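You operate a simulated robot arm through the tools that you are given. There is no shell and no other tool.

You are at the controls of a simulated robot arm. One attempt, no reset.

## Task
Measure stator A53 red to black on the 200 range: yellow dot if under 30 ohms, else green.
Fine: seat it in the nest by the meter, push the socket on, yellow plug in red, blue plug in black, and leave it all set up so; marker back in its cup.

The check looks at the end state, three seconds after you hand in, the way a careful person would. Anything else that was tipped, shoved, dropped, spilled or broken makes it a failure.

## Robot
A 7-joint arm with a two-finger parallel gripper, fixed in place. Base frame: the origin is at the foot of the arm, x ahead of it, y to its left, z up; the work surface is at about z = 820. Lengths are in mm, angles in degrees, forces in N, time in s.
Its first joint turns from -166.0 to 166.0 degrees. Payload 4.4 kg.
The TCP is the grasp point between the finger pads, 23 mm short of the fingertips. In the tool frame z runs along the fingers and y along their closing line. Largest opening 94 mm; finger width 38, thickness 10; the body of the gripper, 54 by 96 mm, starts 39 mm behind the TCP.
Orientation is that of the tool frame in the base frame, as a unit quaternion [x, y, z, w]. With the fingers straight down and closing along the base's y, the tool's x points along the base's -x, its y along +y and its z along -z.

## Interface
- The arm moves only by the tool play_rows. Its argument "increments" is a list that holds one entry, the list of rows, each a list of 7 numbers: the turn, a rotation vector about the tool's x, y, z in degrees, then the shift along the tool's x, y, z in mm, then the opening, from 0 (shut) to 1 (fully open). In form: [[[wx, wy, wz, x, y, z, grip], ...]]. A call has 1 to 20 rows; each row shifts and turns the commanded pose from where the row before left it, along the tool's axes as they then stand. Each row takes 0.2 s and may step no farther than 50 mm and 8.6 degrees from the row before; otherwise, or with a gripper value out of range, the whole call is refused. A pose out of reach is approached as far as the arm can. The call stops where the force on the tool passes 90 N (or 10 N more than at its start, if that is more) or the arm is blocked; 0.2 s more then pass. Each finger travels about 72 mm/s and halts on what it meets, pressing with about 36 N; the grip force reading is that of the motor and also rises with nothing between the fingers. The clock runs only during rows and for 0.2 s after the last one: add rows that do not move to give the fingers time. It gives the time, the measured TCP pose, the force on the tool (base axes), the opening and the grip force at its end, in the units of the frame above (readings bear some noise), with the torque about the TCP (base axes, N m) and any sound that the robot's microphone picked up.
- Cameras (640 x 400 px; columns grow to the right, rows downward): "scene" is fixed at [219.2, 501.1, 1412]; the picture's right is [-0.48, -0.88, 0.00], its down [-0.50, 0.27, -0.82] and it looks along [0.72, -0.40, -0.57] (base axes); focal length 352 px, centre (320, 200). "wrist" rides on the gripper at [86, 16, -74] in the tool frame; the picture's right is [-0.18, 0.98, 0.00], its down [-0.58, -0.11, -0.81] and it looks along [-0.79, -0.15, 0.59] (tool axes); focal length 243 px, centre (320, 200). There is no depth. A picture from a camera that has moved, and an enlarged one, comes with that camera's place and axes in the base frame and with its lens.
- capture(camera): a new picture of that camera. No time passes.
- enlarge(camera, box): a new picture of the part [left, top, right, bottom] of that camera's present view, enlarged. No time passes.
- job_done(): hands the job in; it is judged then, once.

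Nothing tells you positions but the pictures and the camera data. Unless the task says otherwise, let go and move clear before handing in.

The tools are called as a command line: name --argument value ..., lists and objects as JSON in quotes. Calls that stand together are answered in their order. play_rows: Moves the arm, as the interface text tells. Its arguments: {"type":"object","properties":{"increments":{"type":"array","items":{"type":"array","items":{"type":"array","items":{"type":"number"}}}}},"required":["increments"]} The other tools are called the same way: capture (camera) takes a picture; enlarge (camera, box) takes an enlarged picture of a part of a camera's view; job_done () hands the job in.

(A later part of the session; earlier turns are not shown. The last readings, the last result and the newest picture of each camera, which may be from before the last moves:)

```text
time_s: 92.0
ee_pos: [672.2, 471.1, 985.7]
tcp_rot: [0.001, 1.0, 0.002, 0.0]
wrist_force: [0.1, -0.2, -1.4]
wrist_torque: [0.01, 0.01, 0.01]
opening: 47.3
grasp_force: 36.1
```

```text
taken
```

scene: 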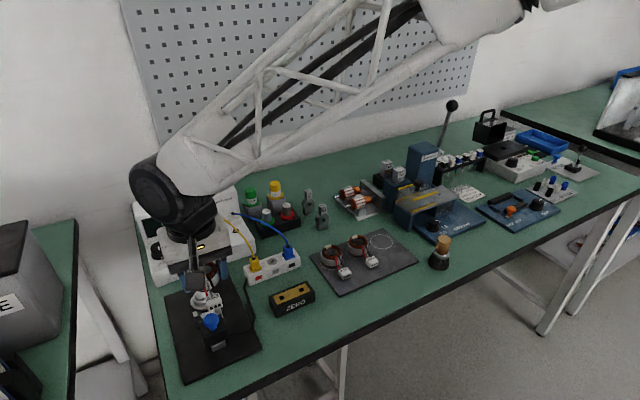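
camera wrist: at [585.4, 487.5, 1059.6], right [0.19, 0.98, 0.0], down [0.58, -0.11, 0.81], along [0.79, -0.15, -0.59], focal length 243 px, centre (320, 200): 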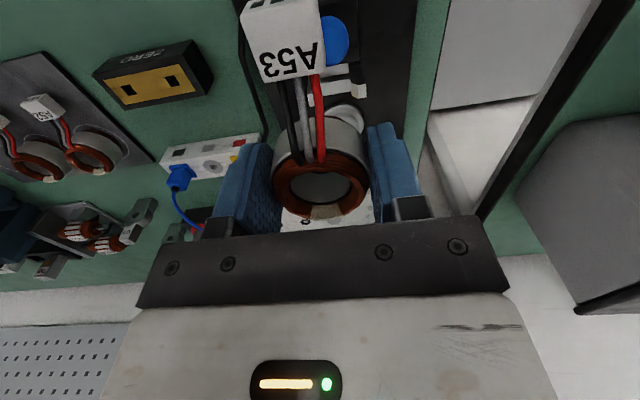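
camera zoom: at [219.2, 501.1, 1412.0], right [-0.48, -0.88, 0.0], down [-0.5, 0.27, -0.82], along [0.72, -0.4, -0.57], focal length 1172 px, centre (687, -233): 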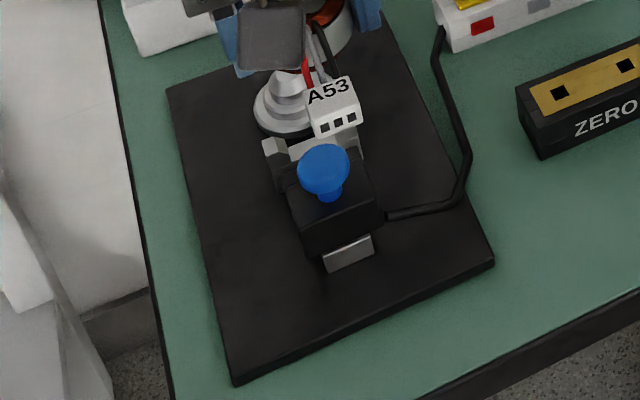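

The stator blocks the nest in this view. I'll shift sideways to see the nest clearly.

play_rows --increments '[[[0, 0, 0, 0, -40, 0, 0.45], [0, 0, 0, 0, -40, 0, 0.45], [0, 0, 0, 0, 0, 0, 0.45]]]'

enlarge --camera "wrist" --box '[400, 0, 600, 160]'

enlarge --camera "scene" --box '[170, 275, 250, 355]'

```text
time_s: 92.8
ee_pos: [671.7, 388.6, 986.9]
tcp_rot: [0.002, 1.0, 0.002, -0.001]
wrist_force: [0.1, 0.4, 0.1]
wrist_torque: [-0.03, 0.0, 0.04]
opening: 46.9
grasp_force: 36.0
```

```text
2.50 times, centred on (500, 80) of wrist
camera zoom: at [584.9, 405.5, 1059.9], right [0.19, 0.98, 0.0], down [0.58, -0.11, 0.81], along [0.79, -0.15, -0.59], focal length 606 px, centre (-130, 500)
```

zoom: 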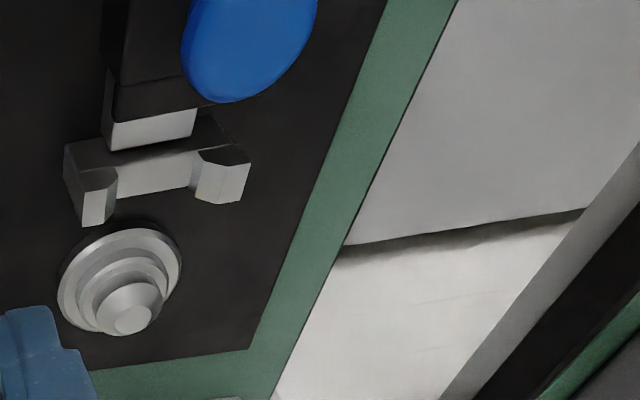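

```text
5.00 times, centred on (210, 315) of scene
camera zoom: at [219.2, 501.1, 1412.0], right [-0.48, -0.88, 0.0], down [-0.5, 0.27, -0.82], along [0.72, -0.4, -0.57], focal length 1759 px, centre (870, -375)
```

zoom: 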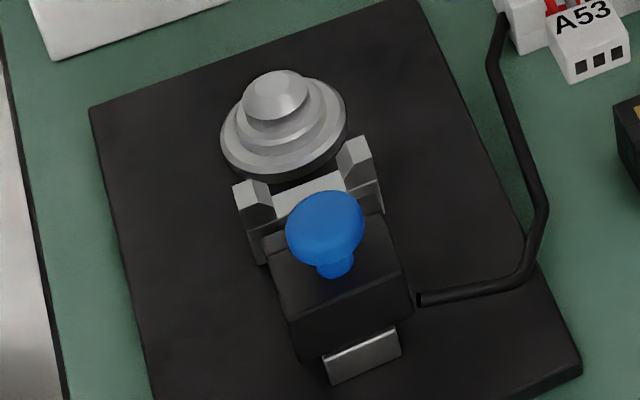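

enlarge --camera "scene" --box '[185, 280, 230, 310]'

enlarge --camera "wrist" --box '[410, 40, 510, 140]'

```text
13.33 times, centred on (208, 295) of scene
camera zoom: at [219.2, 501.1, 1412.0], right [-0.48, -0.88, 0.0], down [-0.5, 0.27, -0.82], along [0.72, -0.4, -0.57], focal length 4690 px, centre (1820, -1067)
```

zoom: 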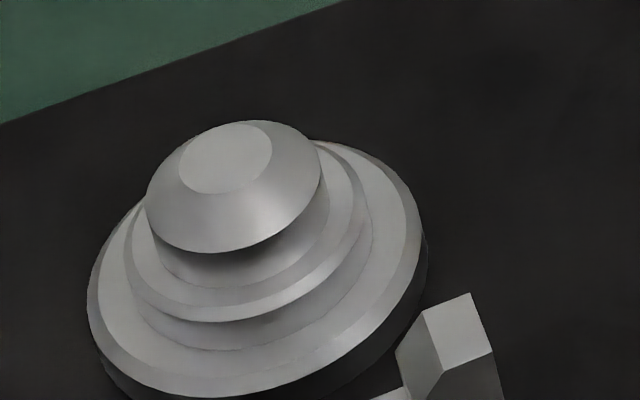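

```text
4.00 times, centred on (460, 90) of wrist
camera zoom: at [584.9, 405.5, 1059.9], right [0.19, 0.98, 0.0], down [0.58, -0.11, 0.81], along [0.79, -0.15, -0.59], focal length 970 px, centre (-240, 640)
```

zoom: 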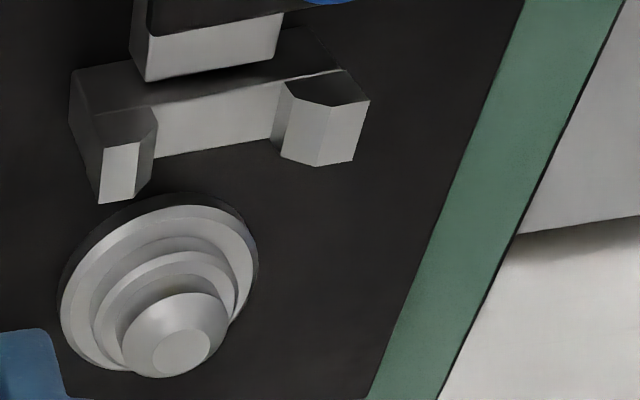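

The post axis is near (756, 482), tip z≈856 and seat disc z≈830. I'll check where the ring sits relative to the TCP in the grip.

enlarge --camera "wrist" --box '[220, 0, 420, 230]'

enlarge --camera "wrist" --box '[260, 130, 380, 230]'

```text
1.74 times, centred on (320, 115) of wrist
camera zoom: at [584.9, 405.5, 1059.9], right [0.19, 0.98, 0.0], down [0.58, -0.11, 0.81], along [0.79, -0.15, -0.59], focal length 422 px, centre (320, 348)
```

zoom: 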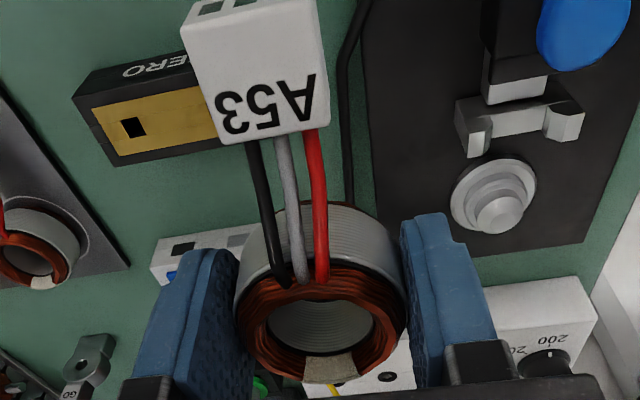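

```text
4.00 times, centred on (320, 180) of wrist
camera zoom: at [584.9, 405.5, 1059.9], right [0.19, 0.98, 0.0], down [0.58, -0.11, 0.81], along [0.79, -0.15, -0.59], focal length 970 px, centre (320, 280)
```

zoom: 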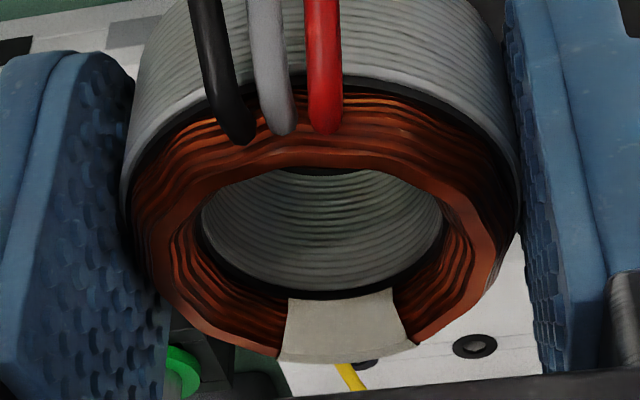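

play_rows --increments '[[[0, 0, 0, -42, 46, 0, 0.45], [0, 0, 0, -41.5, 46, 0, 0.45], [0, 0, 0, 0, 0, 25, 0.45], [0, 0, 0, 0, 0, 25, 0.45], [0, 0, 0, 0, 0, 25, 0.45], [0, 0, 0, 0, 0, 0, 0.45]]]'

play_rows --increments '[[[0, 0, 0, 0, 0, 0, 0.45]]]'

play_rows --increments '[[[0, 0, 0, 0, 0, 0, 0.45]]]'

capture --camera "wrist"

enlarge --camera "scene" --box '[165, 250, 265, 350]'

```text
refused: row 1 steps farther than a row can; nothing moved
```

```text
time_s: 93.2
ee_pos: [672.5, 388.3, 985.2]
tcp_rot: [0.001, 1.0, 0.003, 0.0]
wrist_force: [1.0, 0.6, -1.0]
wrist_torque: [0.0, 0.01, -0.03]
opening: 47.0
grasp_force: 35.7
```

```text
time_s: 93.7
ee_pos: [671.4, 388.5, 987.0]
tcp_rot: [0.0, 1.0, 0.002, 0.0]
wrist_force: [-0.9, -1.0, -1.6]
wrist_torque: [0.04, -0.02, 0.02]
opening: 47.2
grasp_force: 36.3
```

```text
taken
camera wrist: at [584.9, 405.9, 1059.9], right [0.19, 0.98, 0.0], down [0.58, -0.11, 0.81], along [0.79, -0.15, -0.59], focal length 243 px, centre (320, 200)
```

wrist: 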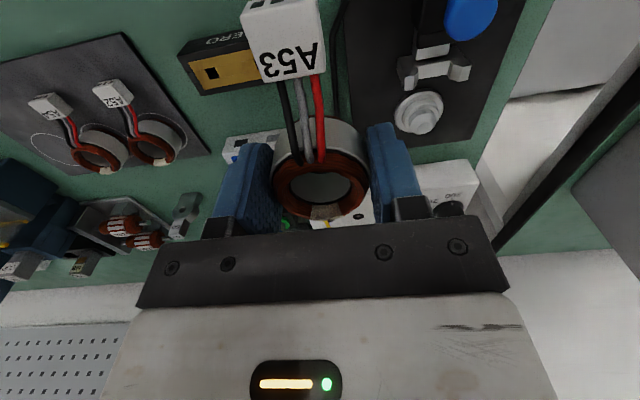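

```text
4.00 times, centred on (215, 300) of scene
camera zoom: at [219.2, 501.1, 1412.0], right [-0.48, -0.88, 0.0], down [-0.5, 0.27, -0.82], along [0.72, -0.4, -0.57], focal length 1407 px, centre (740, -200)
```

zoom: 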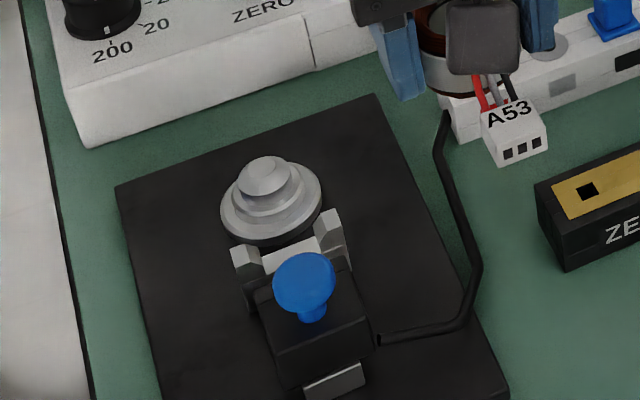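

play_rows --increments '[[[0, 0, 0, -27.7, 31, 0, 0.45], [0, 0, 0, -27.7, 31, 0, 0.45], [0, 0, 0, -27.8, 31, 0, 0.45], [0, 0, 0, 0, 0, 25, 0.45], [0, 0, 0, 0, 0, 25, 0.45], [0, 0, 0, 0, 0, 25, 0.45], [0, 0, 0, 0, 0, 0, 0.45]]]'

play_rows --increments '[[[0, 0, 0, 0, 0, 0, 0.45]]]'

play_rows --increments '[[[0, 0, 0, 0, 0, 0, 0.45]]]'

capture --camera "wrist"

enlarge --camera "scene" --box '[165, 250, 265, 350]'

```text
time_s: 95.2
ee_pos: [754.3, 483.1, 910.0]
tcp_rot: [0.001, 1.0, 0.002, 0.0]
wrist_force: [0.1, 0.3, -0.3]
wrist_torque: [-0.02, 0.0, 0.0]
opening: 47.0
grasp_force: 36.2
```

```text
time_s: 95.7
ee_pos: [754.6, 484.4, 910.0]
tcp_rot: [0.001, 1.0, 0.001, 0.0]
wrist_force: [-0.5, -1.2, -1.9]
wrist_torque: [-0.01, -0.02, 0.04]
opening: 47.3
grasp_force: 36.0
```

```text
time_s: 96.0
ee_pos: [755.0, 484.5, 911.2]
tcp_rot: [0.001, 1.0, 0.001, 0.0]
wrist_force: [0.2, -0.9, -1.8]
wrist_torque: [-0.01, -0.02, 0.04]
opening: 47.2
grasp_force: 36.0
```

```text
taken
camera wrist: at [667.8, 500.6, 984.6], right [0.19, 0.98, 0.0], down [0.58, -0.11, 0.81], along [0.79, -0.15, -0.59], focal length 243 px, centre (320, 200)
```

wrist: 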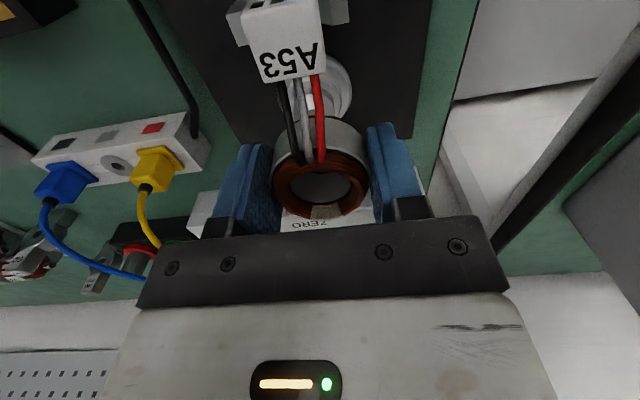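

```text
4.00 times, centred on (215, 300) of scene
camera zoom: at [219.2, 501.1, 1412.0], right [-0.48, -0.88, 0.0], down [-0.5, 0.27, -0.82], along [0.72, -0.4, -0.57], focal length 1407 px, centre (740, -200)
```

zoom: 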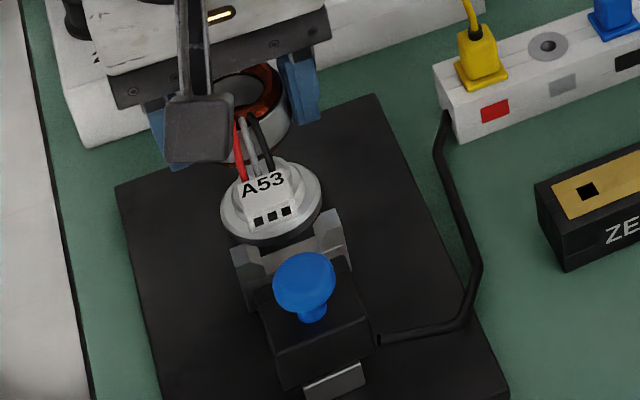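

enlarge --camera "wrist" --box '[220, 0, 420, 130]'

enlarge --camera "scene" --box '[170, 260, 230, 320]'

```text
3.08 times, centred on (320, 65) of wrist
camera zoom: at [667.8, 500.6, 984.6], right [0.19, 0.98, 0.0], down [0.58, -0.11, 0.81], along [0.79, -0.15, -0.59], focal length 746 px, centre (320, 615)
```

zoom: 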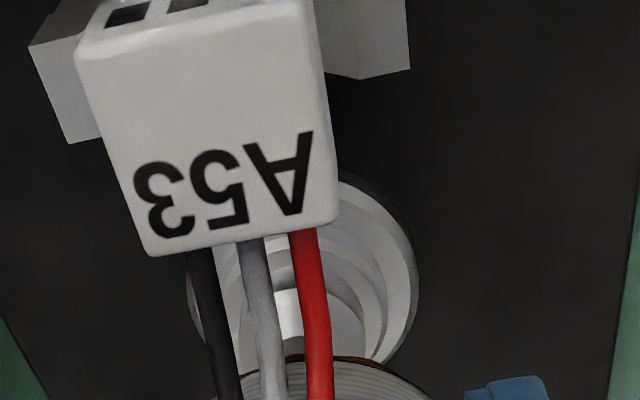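

```text
6.67 times, centred on (200, 290) of scene
camera zoom: at [219.2, 501.1, 1412.0], right [-0.48, -0.88, 0.0], down [-0.5, 0.27, -0.82], along [0.72, -0.4, -0.57], focal length 2345 px, centre (1120, -400)
```

zoom: 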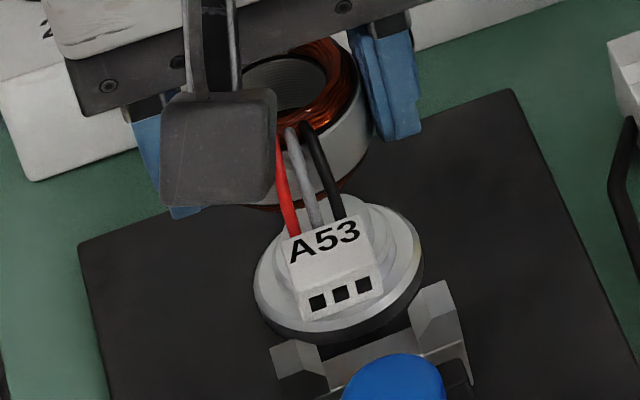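

The readings put the tool about 2–3 mm too far to +y. I'll correct by −2.3, come down to just above the post tip and look again.

play_rows --increments '[[[0, 0, 0, 0, -2.3, 8, 0.45], [0, 0, 0, 0, 0, 9, 0.45], [0, 0, 0, 0, 0, 0, 0.45], [0, 0, 0, 0, 0, 0, 0.45]]]'

enlarge --camera "wrist" --box '[220, 0, 420, 130]'

enlarge --camera "scene" --box '[170, 260, 230, 320]'

```text
time_s: 97.0
ee_pos: [756.1, 481.4, 893.7]
tcp_rot: [0.002, 1.0, 0.002, 0.0]
wrist_force: [-0.1, 0.1, -2.7]
wrist_torque: [0.01, -0.04, 0.02]
opening: 47.1
grasp_force: 35.9
```

```text
3.08 times, centred on (320, 65) of wrist
camera zoom: at [668.6, 498.3, 967.8], right [0.19, 0.98, 0.0], down [0.58, -0.11, 0.81], along [0.79, -0.15, -0.59], focal length 746 px, centre (320, 615)
```

zoom: 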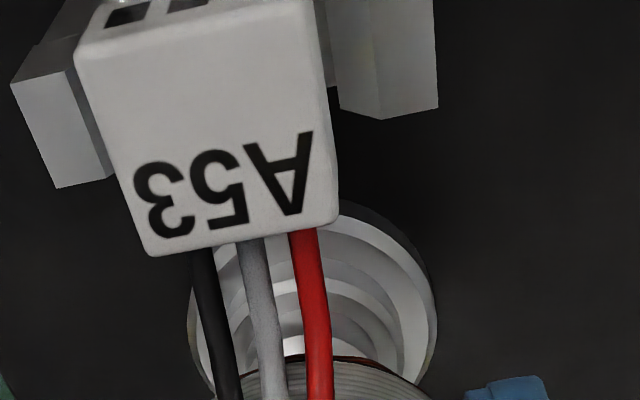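

```text
6.67 times, centred on (200, 290) of scene
camera zoom: at [219.2, 501.1, 1412.0], right [-0.48, -0.88, 0.0], down [-0.5, 0.27, -0.82], along [0.72, -0.4, -0.57], focal length 2345 px, centre (1120, -400)
```

zoom: 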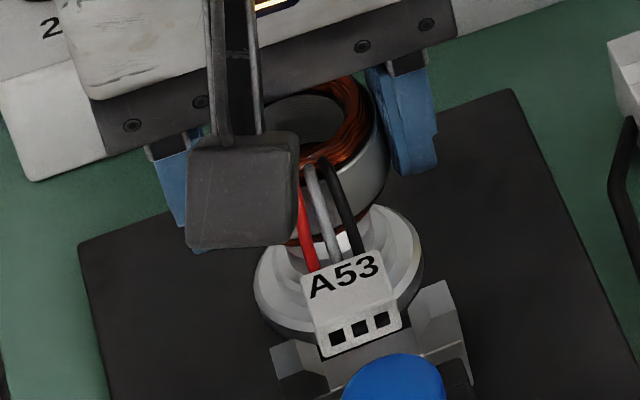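

play_rows --increments '[[[0, 0, -1.7, 1.0, -1.4, 0, 0.45], [0, 0, 0, 0, 0, 4, 0.45], [0, 0, 0, 0, 0, 4, 0.45], [0, 0, 0, 0, 0, 3, 0.45], [0, 0, 0, 0, 0, 0, 0.45]]]'

enlarge --camera "wrist" --box '[220, 0, 420, 130]'

enlarge --camera "scene" --box '[170, 260, 230, 320]'

```text
time_s: 98.2
ee_pos: [753.8, 479.7, 883.5]
tcp_rot: [-0.014, 1.0, 0.002, 0.0]
wrist_force: [0.4, -0.2, -2.0]
wrist_torque: [-0.01, 0.01, 0.01]
opening: 47.2
grasp_force: 35.3
```

```text
3.08 times, centred on (320, 65) of wrist
camera zoom: at [666.9, 494.5, 957.1], right [0.16, 0.99, 0.0], down [0.58, -0.1, 0.81], along [0.8, -0.12, -0.59], focal length 746 px, centre (320, 615)
```

zoom: 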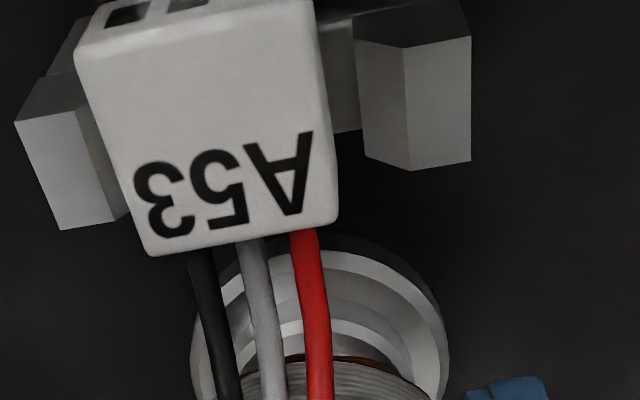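

```text
6.67 times, centred on (200, 290) of scene
camera zoom: at [219.2, 501.1, 1412.0], right [-0.48, -0.88, 0.0], down [-0.5, 0.27, -0.82], along [0.72, -0.4, -0.57], focal length 2345 px, centre (1120, -400)
```

zoom: 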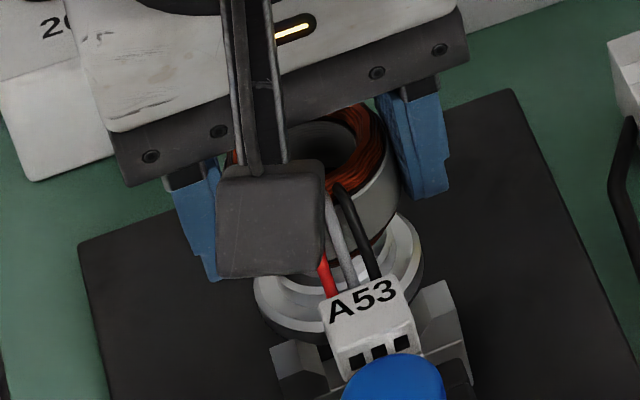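

The ring is aligned within about 2 mm and the post has a cone lead-in. I'll lower slowly and use the side force to centre.

play_rows --increments '[[[0, 0, 0, 0.5, 0, 2.5, 0.45], [0, 0, 0, 0, 0, 2.5, 0.45], [0, 0, 0, 0, 0, 0, 0.45]]]'

play_rows --increments '[[[0, 0, 0, 0, 0, 2, 0.45], [0, 0, 0, 0, 0, 0, 0.45]]]'

enlarge --camera "scene" --box '[170, 260, 230, 320]'

capture --camera "wrist"

```text
time_s: 99.0
ee_pos: [753.5, 479.9, 878.0]
tcp_rot: [-0.014, 1.0, 0.002, 0.001]
wrist_force: [-0.1, 0.0, -1.6]
wrist_torque: [0.0, -0.04, -0.04]
opening: 47.1
grasp_force: 36.0
```

```text
time_s: 99.7
ee_pos: [754.6, 480.3, 876.9]
tcp_rot: [-0.014, 1.0, 0.002, 0.0]
wrist_force: [-0.4, 0.5, -1.7]
wrist_torque: [-0.04, 0.0, -0.01]
opening: 47.3
grasp_force: 35.8
```

```text
6.67 times, centred on (200, 290) of scene
camera zoom: at [219.2, 501.1, 1412.0], right [-0.48, -0.88, 0.0], down [-0.5, 0.27, -0.82], along [0.72, -0.4, -0.57], focal length 2345 px, centre (1120, -400)
```

zoom: 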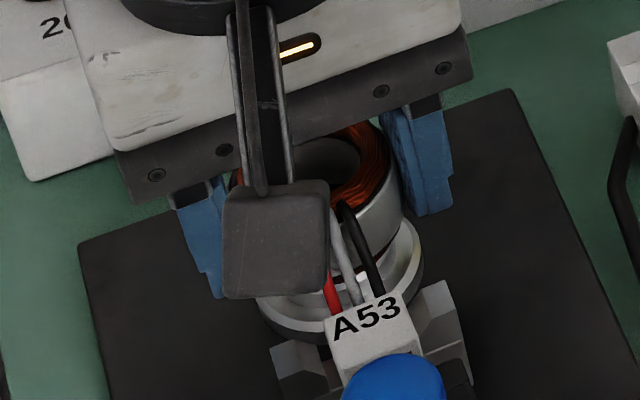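

```text
taken
camera wrist: at [666.3, 494.7, 950.4], right [0.16, 0.99, 0.0], down [0.58, -0.1, 0.81], along [0.8, -0.12, -0.59], focal length 243 px, centre (320, 200)
```

wrist: 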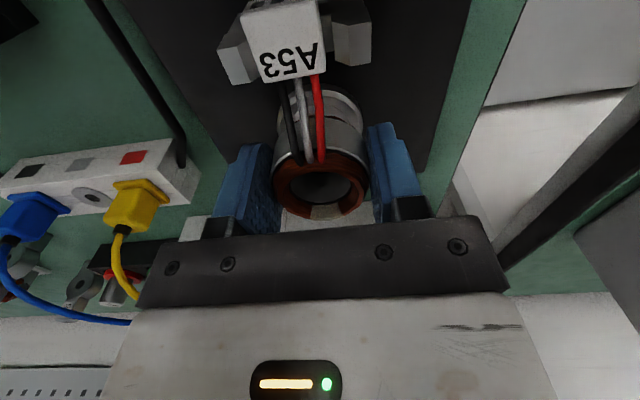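

play_rows --increments '[[[0, 0, 0, 0, 0, 2, 0.45], [0, 0, 0, 0, 0, 0, 0.45]]]'

play_rows --increments '[[[0, 0, 0, 0, 0, 2, 0.45], [0, 0, 0, 0, 0, 0, 0.45]]]'

enlarge --camera "wrist" --box '[200, 0, 440, 220]'

enlarge --camera "scene" --box '[180, 270, 240, 330]'

```text
time_s: 100.2
ee_pos: [754.7, 480.5, 874.1]
tcp_rot: [-0.014, 1.0, 0.002, 0.0]
wrist_force: [0.1, 0.3, -2.6]
wrist_torque: [-0.02, 0.03, 0.0]
opening: 47.2
grasp_force: 36.3
```

```text
time_s: 100.8
ee_pos: [754.8, 480.7, 873.2]
tcp_rot: [-0.014, 1.0, 0.003, 0.0]
wrist_force: [-2.3, -2.3, 9.7]
wrist_torque: [-0.24, 0.15, -0.03]
opening: 47.1
grasp_force: 35.9
```

```text
1.82 times, centred on (320, 110) of wrist
camera zoom: at [666.8, 494.5, 947.3], right [0.16, 0.99, 0.0], down [0.58, -0.1, 0.81], along [0.8, -0.12, -0.59], focal length 441 px, centre (320, 364)
```

zoom: 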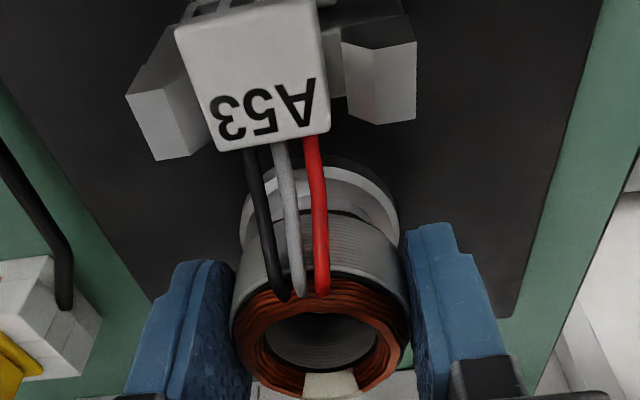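

```text
6.67 times, centred on (210, 300) of scene
camera zoom: at [219.2, 501.1, 1412.0], right [-0.48, -0.88, 0.0], down [-0.5, 0.27, -0.82], along [0.72, -0.4, -0.57], focal length 2345 px, centre (1053, -467)
```

zoom: 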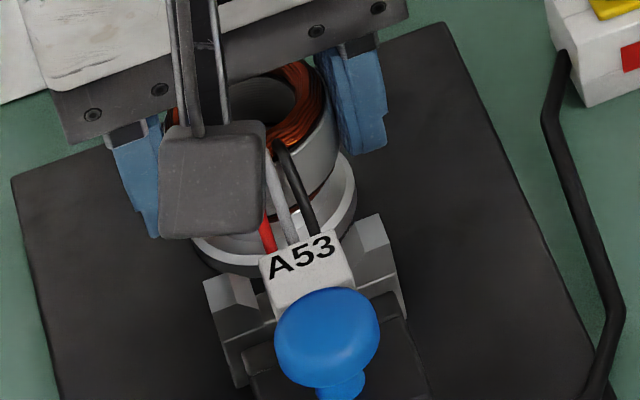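

There's light contact on the −x/−y side of the bore (12 N), and the cone pushes toward −x/−y. I'll follow it by about 1.2 mm and continue.

play_rows --increments '[[[0, 0, 0, 1.0, -1.2, -1, 0.45], [0, 0, 0, 0, 0, 0, 0.45]]]'

play_rows --increments '[[[0, 0, 0, 0, 0, 2, 0.45], [0, 0, 0, 0, 0, 0, 0.45]]]'

```text
time_s: 101.5
ee_pos: [752.1, 479.1, 874.0]
tcp_rot: [-0.013, 1.0, 0.001, 0.001]
wrist_force: [6.1, 13.5, 0.7]
wrist_torque: [0.2, -0.11, -0.67]
opening: 46.8
grasp_force: 36.1
```

```text
time_s: 102.0
ee_pos: [752.4, 479.0, 874.5]
tcp_rot: [-0.014, 1.0, 0.002, 0.002]
wrist_force: [-8.3, 1.3, 30.4]
wrist_torque: [-0.21, 0.22, -0.03]
opening: 47.5
grasp_force: 36.3
```

The side force acted at x≈−50: the connector touched the −y tower because of my yaw tweak. I'll lift a bit, undo the yaw, nudge −y and retry.

play_rows --increments '[[[0, 0, 0, 0, 0, -3, 0.45], [0, 0, 1.7, 0, -0.6, 0, 0.45], [0, 0, 0, 0, 0, 0, 0.45]]]'

play_rows --increments '[[[0, 0, 0, 0, 0, 2.5, 0.45], [0, 0, 0, 0, 0, 0, 0.45]]]'

enlarge --camera "wrist" --box '[200, 0, 440, 220]'

```text
time_s: 102.8
ee_pos: [753.3, 479.0, 872.3]
tcp_rot: [0.001, 1.0, 0.002, -0.001]
wrist_force: [13.1, 20.3, -4.3]
wrist_torque: [0.39, -0.28, 0.04]
opening: 47.1
grasp_force: 36.4
```

```text
time_s: 103.5
ee_pos: [753.1, 478.4, 872.7]
tcp_rot: [0.001, 1.0, 0.003, 0.001]
wrist_force: [-13.0, 10.9, 26.3]
wrist_torque: [-0.04, 0.29, -0.02]
opening: 47.4
grasp_force: 35.3
```

```text
1.82 times, centred on (320, 110) of wrist
camera zoom: at [666.1, 495.7, 946.8], right [0.19, 0.98, 0.01], down [0.58, -0.11, 0.81], along [0.79, -0.15, -0.59], focal length 441 px, centre (320, 364)
```

zoom: 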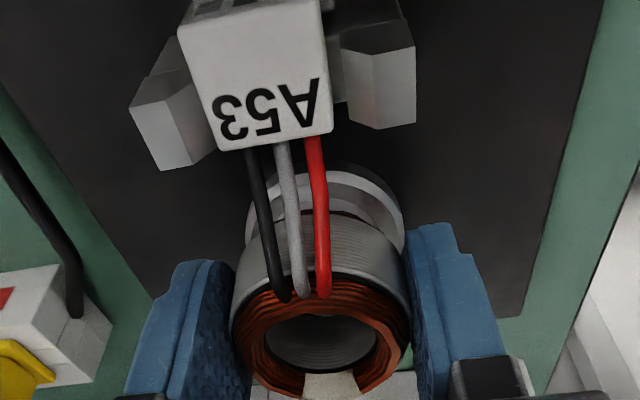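

Now the ring is captured on the post: side force (+13, +20) with no twist. I'll relieve that and lower.

play_rows --increments '[[[0, 0, 0, -0.3, 1.0, -2, 0.45], [0, 0, 0, 0, 0, 0, 0.45]]]'

play_rows --increments '[[[0, 0, 0, 0, 0, 1.5, 0.45], [0, 0, 0, 0, 0, 0, 0.45]]]'

```text
time_s: 104.0
ee_pos: [753.1, 478.7, 873.0]
tcp_rot: [0.001, 1.0, 0.001, 0.0]
wrist_force: [-1.2, 0.9, 6.2]
wrist_torque: [-0.09, -0.09, -0.04]
opening: 47.1
grasp_force: 36.1
```

```text
time_s: 104.7
ee_pos: [753.4, 478.5, 873.9]
tcp_rot: [0.0, 1.0, 0.002, 0.0]
wrist_force: [0.5, -5.8, 13.9]
wrist_torque: [-0.35, -0.05, -0.02]
opening: 47.1
grasp_force: 35.9
```

enlarge --camera "wrist" --box '[270, 90, 380, 230]'

enlarge --camera "scene" --box '[185, 265, 235, 315]'

```text
2.86 times, centred on (325, 160) of wrist
camera zoom: at [666.6, 496.5, 946.8], right [0.19, 0.98, 0.0], down [0.58, -0.11, 0.81], along [0.79, -0.15, -0.59], focal length 693 px, centre (306, 314)
```

zoom: 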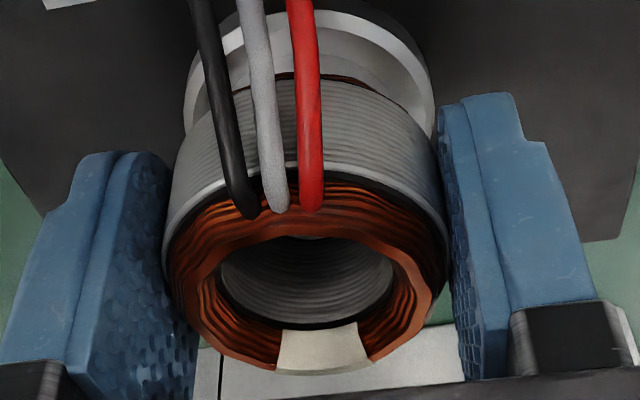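

```text
8.00 times, centred on (210, 290) of scene
camera zoom: at [219.2, 501.1, 1412.0], right [-0.48, -0.88, 0.0], down [-0.5, 0.27, -0.82], along [0.72, -0.4, -0.57], focal length 2814 px, centre (1200, -520)
```

zoom: 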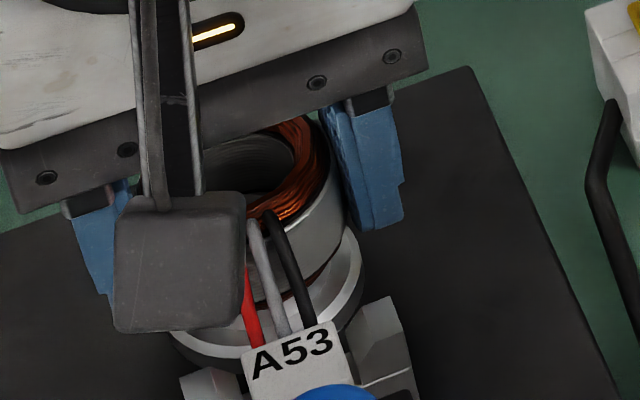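

play_rows --increments '[[[0, 0, 0, 0, -0.5, -0.5, 0.45], [0, 0, 0, 0, 0, 0, 0.45]]]'

play_rows --increments '[[[0, 0, 0, 0, 0, 1.5, 0.45], [0, 0, 0, 0, 0, 0, 0.45]]]'

```text
time_s: 105.2
ee_pos: [753.2, 479.4, 873.2]
tcp_rot: [0.001, 1.0, 0.002, 0.0]
wrist_force: [2.5, 3.2, 9.9]
wrist_torque: [-0.05, -0.15, 0.04]
opening: 47.2
grasp_force: 35.9
```

```text
time_s: 105.8
ee_pos: [752.9, 479.2, 874.2]
tcp_rot: [0.002, 1.0, 0.003, 0.001]
wrist_force: [-0.2, 2.6, 23.6]
wrist_torque: [-0.27, 0.01, -0.04]
opening: 47.2
grasp_force: 36.1
```

It's a hard stop: the core's bore rim is sitting on the shoulder of the cone on the −y side. I'll keep a light preload and step −y in 0.4 mm increments, looking for the drop.

play_rows --increments '[[[0, 0, 0, 0, -0.5, 0, 0.45], [0, 0, 0, 0, 0, 0, 0.45]]]'

play_rows --increments '[[[0, 0, 0, 0, -0.5, 0, 0.45], [0, 0, 0, 0, 0, 0, 0.45]]]'

play_rows --increments '[[[0, 0, 0, 0, -0.5, 0, 0.45], [0, 0, 0, 0, 0, 0, 0.45]]]'

```text
time_s: 106.5
ee_pos: [753.3, 478.5, 872.3]
tcp_rot: [-0.001, 1.0, 0.003, 0.001]
wrist_force: [-3.2, 11.7, 31.2]
wrist_torque: [-0.07, 0.01, 0.01]
opening: 47.4
grasp_force: 36.3
```

```text
time_s: 107.0
ee_pos: [753.6, 478.8, 872.5]
tcp_rot: [0.001, 1.0, 0.003, 0.001]
wrist_force: [2.3, 13.2, 31.3]
wrist_torque: [-0.03, -0.19, 0.05]
opening: 47.2
grasp_force: 35.9
```

```text
time_s: 107.7
ee_pos: [752.7, 480.2, 872.5]
tcp_rot: [0.001, 1.0, 0.002, 0.001]
wrist_force: [10.0, 34.9, 23.7]
wrist_torque: [0.46, -0.25, 0.08]
opening: 46.9
grasp_force: 36.2
```

play_rows --increments '[[[0, 0, 0, 0, 0, -2, 0.45], [0, 0, 0, 0, 0, 0, 0.45]]]'

play_rows --increments '[[[0, 0, 0, 0, 0, -2, 0.45], [0, 0, 0, 0, 0, 0, 0.45]]]'

enlarge --camera "wrist" --box '[270, 90, 380, 230]'

```text
time_s: 108.2
ee_pos: [752.1, 479.2, 872.1]
tcp_rot: [0.0, 1.0, 0.002, 0.0]
wrist_force: [14.6, 49.8, 0.9]
wrist_torque: [0.78, -0.35, -0.1]
opening: 47.4
grasp_force: 36.2
```

```text
time_s: 108.8
ee_pos: [752.7, 477.9, 873.0]
tcp_rot: [0.001, 1.0, 0.001, 0.0]
wrist_force: [9.2, 50.7, -20.1]
wrist_torque: [0.69, -0.22, -0.2]
opening: 47.9
grasp_force: 36.0
```

```text
2.86 times, centred on (325, 160) of wrist
camera zoom: at [665.4, 495.0, 947.4], right [0.18, 0.98, 0.0], down [0.58, -0.11, 0.81], along [0.79, -0.15, -0.59], focal length 693 px, centre (306, 314)
```

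zoom: 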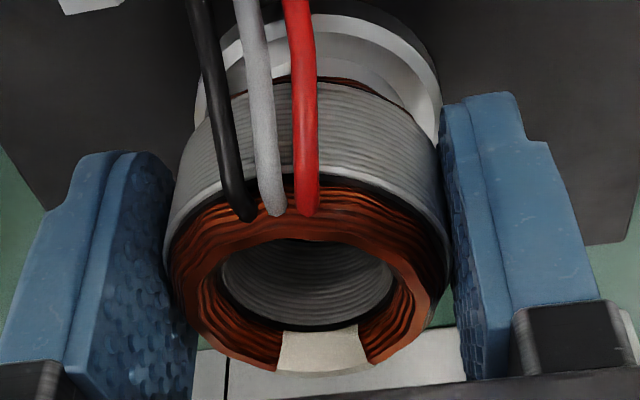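

The ring is jammed sideways by my offset (50 N in +y). I'll undo the −y shift first and watch the forces.

play_rows --increments '[[[0, 0, 0, 0, 1.5, 0, 0.45], [0, 0, 0, 0, 1.5, 0, 0.45], [0, 0, 0, 0, 0, 0, 0.45]]]'

play_rows --increments '[[[0, 0, 0, 0, 0, 0, 0.45]]]'

enlarge --camera "wrist" --box '[220, 0, 420, 230]'

```text
time_s: 109.7
ee_pos: [754.2, 480.1, 876.1]
tcp_rot: [0.001, 1.0, 0.001, 0.001]
wrist_force: [-0.6, -0.5, -1.3]
wrist_torque: [-0.01, 0.01, 0.01]
opening: 47.8
grasp_force: 35.9
```

```text
time_s: 110.0
ee_pos: [753.7, 479.8, 874.8]
tcp_rot: [0.001, 1.0, 0.001, 0.0]
wrist_force: [-0.2, 0.7, -1.3]
wrist_torque: [0.02, -0.01, -0.02]
opening: 47.8
grasp_force: 35.6
```

```text
1.74 times, centred on (320, 115) of wrist
camera zoom: at [666.7, 497.4, 949.2], right [0.19, 0.98, 0.0], down [0.58, -0.11, 0.81], along [0.79, -0.15, -0.59], focal length 422 px, centre (320, 348)
```

zoom: 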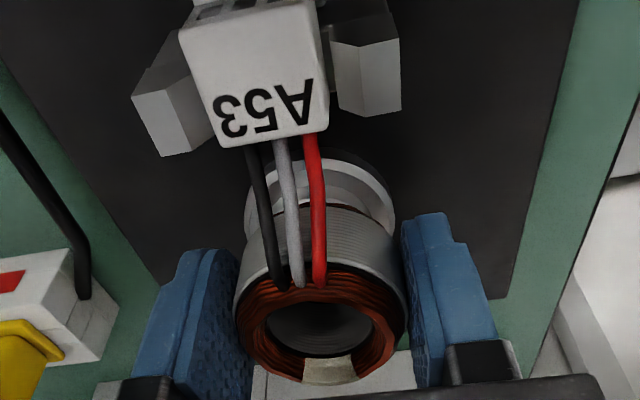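

Free again. The post's cone should self-centre the ring if I stop constraining it, so I'll set it at the balanced spot with light contact and then open the fingers just 1–2 mm so they still guide it.

play_rows --increments '[[[0, 0, 0, 0, -1.3, 1, 0.45], [0, 0, 0, 0, 0, 1, 0.45], [0, 0, 0, 0, 0, 0, 0.45]]]'

play_rows --increments '[[[0, 0, 0, 0, 0, 0, 0.52], [0, 0, 0, 0, 0, 0, 0.53], [0, 0, 0, 0, 0, 0, 0.53], [0, 0, 0, 0, 0, 0, 0.53]]]'

enlarge --camera "wrist" --box '[220, 0, 420, 230]'

enlarge --camera "scene" --box '[185, 265, 235, 315]'

```text
time_s: 110.8
ee_pos: [752.6, 479.1, 873.3]
tcp_rot: [0.001, 1.0, 0.001, 0.0]
wrist_force: [0.9, -0.6, 0.4]
wrist_torque: [-0.01, -0.05, 0.04]
opening: 47.7
grasp_force: 36.1
```

```text
time_s: 111.8
ee_pos: [753.5, 479.8, 873.0]
tcp_rot: [0.001, 1.0, 0.002, 0.0]
wrist_force: [0.6, 1.1, 0.7]
wrist_torque: [0.02, 0.02, 0.01]
opening: 49.9
grasp_force: 0.0
```

```text
1.74 times, centred on (320, 115) of wrist
camera zoom: at [666.3, 495.8, 947.1], right [0.19, 0.98, 0.0], down [0.58, -0.11, 0.81], along [0.79, -0.15, -0.59], focal length 422 px, centre (320, 348)
```

zoom: 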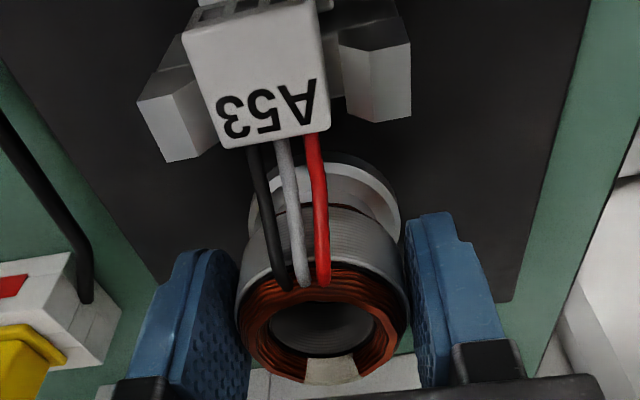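

```text
8.00 times, centred on (210, 290) of scene
camera zoom: at [219.2, 501.1, 1412.0], right [-0.48, -0.88, 0.0], down [-0.5, 0.27, -0.82], along [0.72, -0.4, -0.57], focal length 2814 px, centre (1200, -520)
```

zoom: 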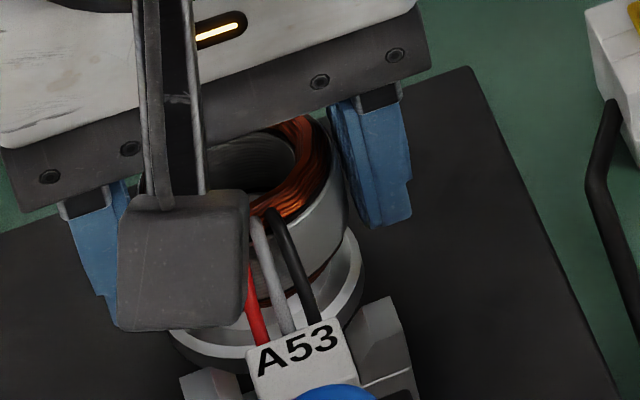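

The ring didn't drop. I'll open wider, rise clear and look at how it's sitting.

play_rows --increments '[[[0, 0, 0, 0, 0, 0, 0.68], [0, 0, 0, 0, 0, 0, 0.68], [0, 0, 0, 0, 0, 0, 0.68], [0, 0, 0, 0, 0, -15, 0.68], [0, 0, 0, 0, 0, -25, 0.68], [0, 0, 0, 0, 0, -30, 0.68], [0, 0, 0, 20, 0, -10, 0.68], [0, 0, 0, 40, 0, 0, 0.68], [0, 0, 0, 0, 0, 0, 0.68]]]'

capture --camera "wrist"

enlarge --camera "wrist" --box '[240, 0, 420, 150]'

enlarge --camera "scene" --box '[180, 265, 240, 325]'

```text
time_s: 113.8
ee_pos: [692.7, 477.6, 952.6]
tcp_rot: [0.001, 1.0, 0.001, 0.001]
wrist_force: [-0.3, 0.5, -0.7]
wrist_torque: [-0.01, -0.03, -0.01]
opening: 64.1
grasp_force: 0.0
```

```text
taken
camera wrist: at [605.7, 494.6, 1026.3], right [0.19, 0.98, 0.0], down [0.58, -0.11, 0.81], along [0.79, -0.15, -0.59], focal length 243 px, centre (320, 200)
```

wrist: 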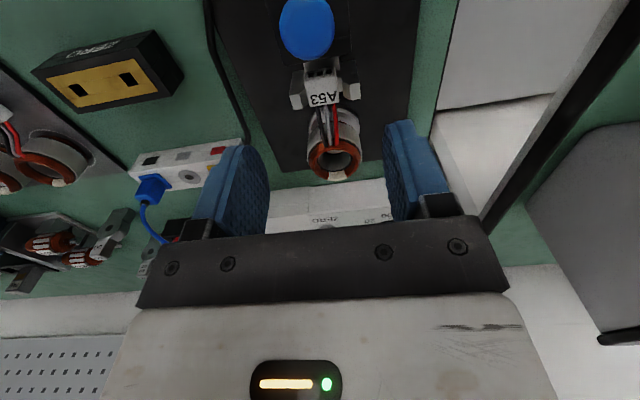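

```text
2.67 times, centred on (330, 75) of wrist
camera zoom: at [605.7, 494.6, 1026.3], right [0.19, 0.98, 0.0], down [0.58, -0.11, 0.81], along [0.79, -0.15, -0.59], focal length 647 px, centre (293, 533)
```

zoom: 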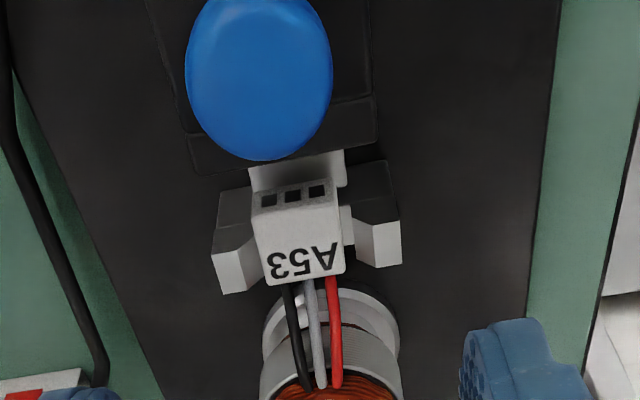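

```text
6.67 times, centred on (210, 295) of scene
camera zoom: at [219.2, 501.1, 1412.0], right [-0.48, -0.88, 0.0], down [-0.5, 0.27, -0.82], along [0.72, -0.4, -0.57], focal length 2345 px, centre (1053, -433)
```

zoom: 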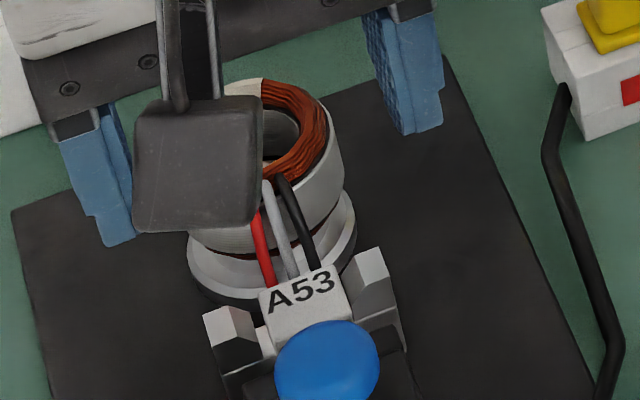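

play_rows --increments '[[[0, 0, 0, 0, -40, -10, 0.68], [0, 0, 0, 0, -40, -10, 0.68], [0, 0, 0, 0, -30, 0, 0.68], [0, 0, 0, 0, 0, 0, 0.68]]]'

enlarge --camera "scene" --box '[180, 265, 240, 325]'

enlarge --camera "wrist" --box '[420, 20, 560, 160]'

capture --camera "scene"

```text
time_s: 114.8
ee_pos: [694.9, 370.2, 974.3]
tcp_rot: [0.001, 1.0, 0.001, 0.001]
wrist_force: [-0.3, -0.5, 0.2]
wrist_torque: [0.01, 0.01, -0.02]
opening: 64.1
grasp_force: 0.0
```

```text
6.67 times, centred on (210, 295) of scene
camera zoom: at [219.2, 501.1, 1412.0], right [-0.48, -0.88, 0.0], down [-0.5, 0.27, -0.82], along [0.72, -0.4, -0.57], focal length 2345 px, centre (1053, -433)
```

zoom: 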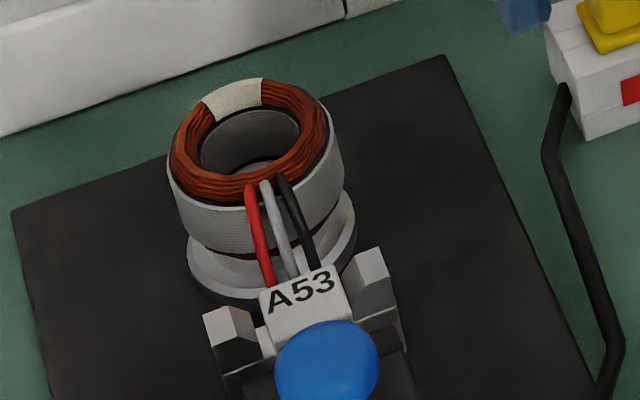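

```text
2.86 times, centred on (490, 90) of wrist
camera zoom: at [606.8, 386.0, 1046.7], right [0.19, 0.98, 0.0], down [0.58, -0.11, 0.81], along [0.79, -0.15, -0.59], focal length 693 px, centre (-166, 514)
```

zoom: 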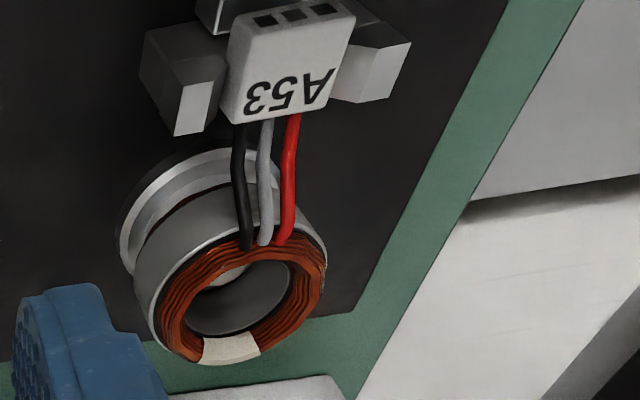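

```text
taken
```

scene: 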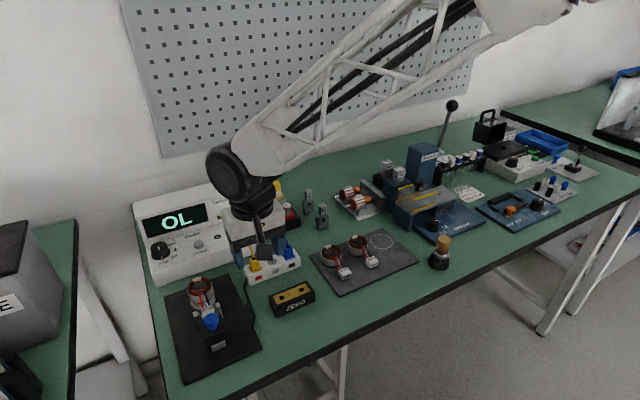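

From the clear view, the ring is about 1.5 mm short in x and 1.3 mm short in y of the post axis. I'll regrip, shift it (+1.5, +1.3) and let it drop.

play_rows --increments '[[[0, 0, 0, 0, 40, 0, 0.68], [0, 0, 0, 0, 40, 0, 0.68], [0, 0, 0, 0, 30.3, 0, 0.68], [0, 0, 0, -30, 0, 0, 0.68], [0, 0, 0, -30.3, 0, 0, 0.68], [0, 0, 0, 0, 0, 25, 0.68], [0, 0, 0, 0, 0, 25, 0.68], [0, 0, 0, 0, 0, 0, 0.68]]]'

play_rows --increments '[[[0, 0, 0, 0, 0, 0, 0.68]]]'

enlarge --camera "wrist" --box '[240, 60, 400, 200]'

```text
time_s: 116.7
ee_pos: [755.0, 479.5, 923.4]
tcp_rot: [0.001, 1.0, 0.002, 0.0]
wrist_force: [-0.7, -0.3, -0.4]
wrist_torque: [0.0, -0.02, 0.0]
opening: 63.7
grasp_force: 0.0
```

```text
time_s: 117.0
ee_pos: [755.5, 478.3, 923.2]
tcp_rot: [0.001, 1.0, 0.001, 0.0]
wrist_force: [0.4, -0.2, 0.7]
wrist_torque: [0.01, 0.01, 0.01]
opening: 64.0
grasp_force: 0.0
```

```text
2.86 times, centred on (320, 130) of wrist
camera zoom: at [668.5, 495.8, 996.6], right [0.19, 0.98, 0.0], down [0.58, -0.11, 0.81], along [0.79, -0.15, -0.59], focal length 693 px, centre (320, 400)
```

zoom: 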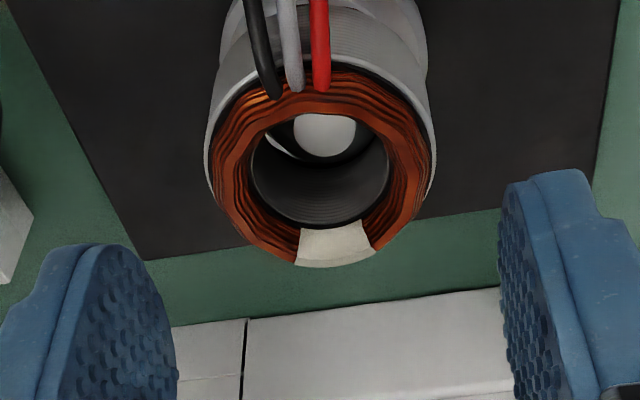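

A very useful view: the post tip is visible in the bore, about 1.1 mm to +y and 1–3 mm to +x of the bore centre. I'll go down, grip and shift the ring accordingly.

play_rows --increments '[[[0, 0, 0, 0, 0, 20, 0.68], [0, 0, 0, 0, 0, 20, 0.68], [0, 0, 0, 0, 0, 9.7, 0.68], [0, 0, 0, 0, 0, 0, 0.45], [0, 0, 0, 0, 0, 0, 0.45], [0, 0, 0, 0, 0, 0, 0.45]]]'

play_rows --increments '[[[0, 0, 0, 0, 0, -2.5, 0.45], [0, 0, 0, 0, 0, 0, 0.45]]]'

play_rows --increments '[[[0, 0, 0, -1.6, 1.1, 0, 0.45], [0, 0, 0, 0, 0, 0, 0.45]]]'

play_rows --increments '[[[0, 0, 0, 0, 0, 2, 0.45], [0, 0, 0, 0, 0, 0, 0.45]]]'

```text
time_s: 118.5
ee_pos: [753.9, 479.4, 873.6]
tcp_rot: [0.001, 1.0, 0.001, 0.0]
wrist_force: [0.5, 0.1, 0.0]
wrist_torque: [0.01, -0.01, -0.04]
opening: 47.1
grasp_force: 36.5
```

```text
time_s: 119.0
ee_pos: [753.5, 478.8, 877.9]
tcp_rot: [0.001, 1.0, 0.002, 0.0]
wrist_force: [-1.0, -0.3, -2.3]
wrist_torque: [0.02, -0.02, 0.02]
opening: 47.1
grasp_force: 36.1
```

```text
time_s: 119.7
ee_pos: [754.4, 480.6, 876.5]
tcp_rot: [0.0, 1.0, 0.001, 0.0]
wrist_force: [0.4, 0.3, -1.4]
wrist_torque: [-0.01, -0.05, 0.02]
opening: 47.2
grasp_force: 35.7
```

```text
time_s: 120.2
ee_pos: [754.1, 480.5, 875.1]
tcp_rot: [0.001, 1.0, 0.002, -0.001]
wrist_force: [0.0, -0.2, -1.1]
wrist_torque: [-0.02, 0.0, -0.01]
opening: 47.4
grasp_force: 35.6
```

play_rows --increments '[[[0, 0, 0, 0, 0, 1.5, 0.45], [0, 0, 0, 0, 0, 0, 0.45]]]'

play_rows --increments '[[[0, 0, 0, 0, 0, 1.5, 0.45], [0, 0, 0, 0, 0, 0, 0.45]]]'

enlarge --camera "scene" --box '[180, 265, 240, 325]'

```text
time_s: 120.8
ee_pos: [755.4, 480.7, 873.7]
tcp_rot: [0.001, 1.0, 0.001, 0.001]
wrist_force: [-0.6, -2.0, 5.1]
wrist_torque: [-0.1, 0.07, -0.01]
opening: 47.1
grasp_force: 36.1
```

```text
time_s: 121.5
ee_pos: [755.4, 481.3, 873.1]
tcp_rot: [0.001, 1.0, 0.002, 0.002]
wrist_force: [-2.3, -6.2, 28.2]
wrist_torque: [-0.46, 0.43, 0.01]
opening: 47.5
grasp_force: 35.8
```

```text
6.67 times, centred on (210, 295) of scene
camera zoom: at [219.2, 501.1, 1412.0], right [-0.48, -0.88, 0.0], down [-0.5, 0.27, -0.82], along [0.72, -0.4, -0.57], focal length 2345 px, centre (1053, -433)
```

zoom: 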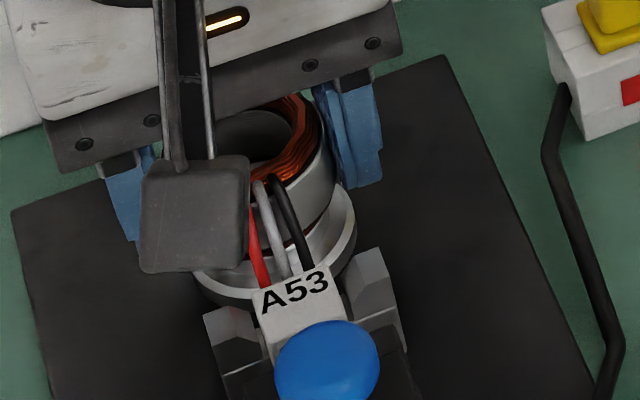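

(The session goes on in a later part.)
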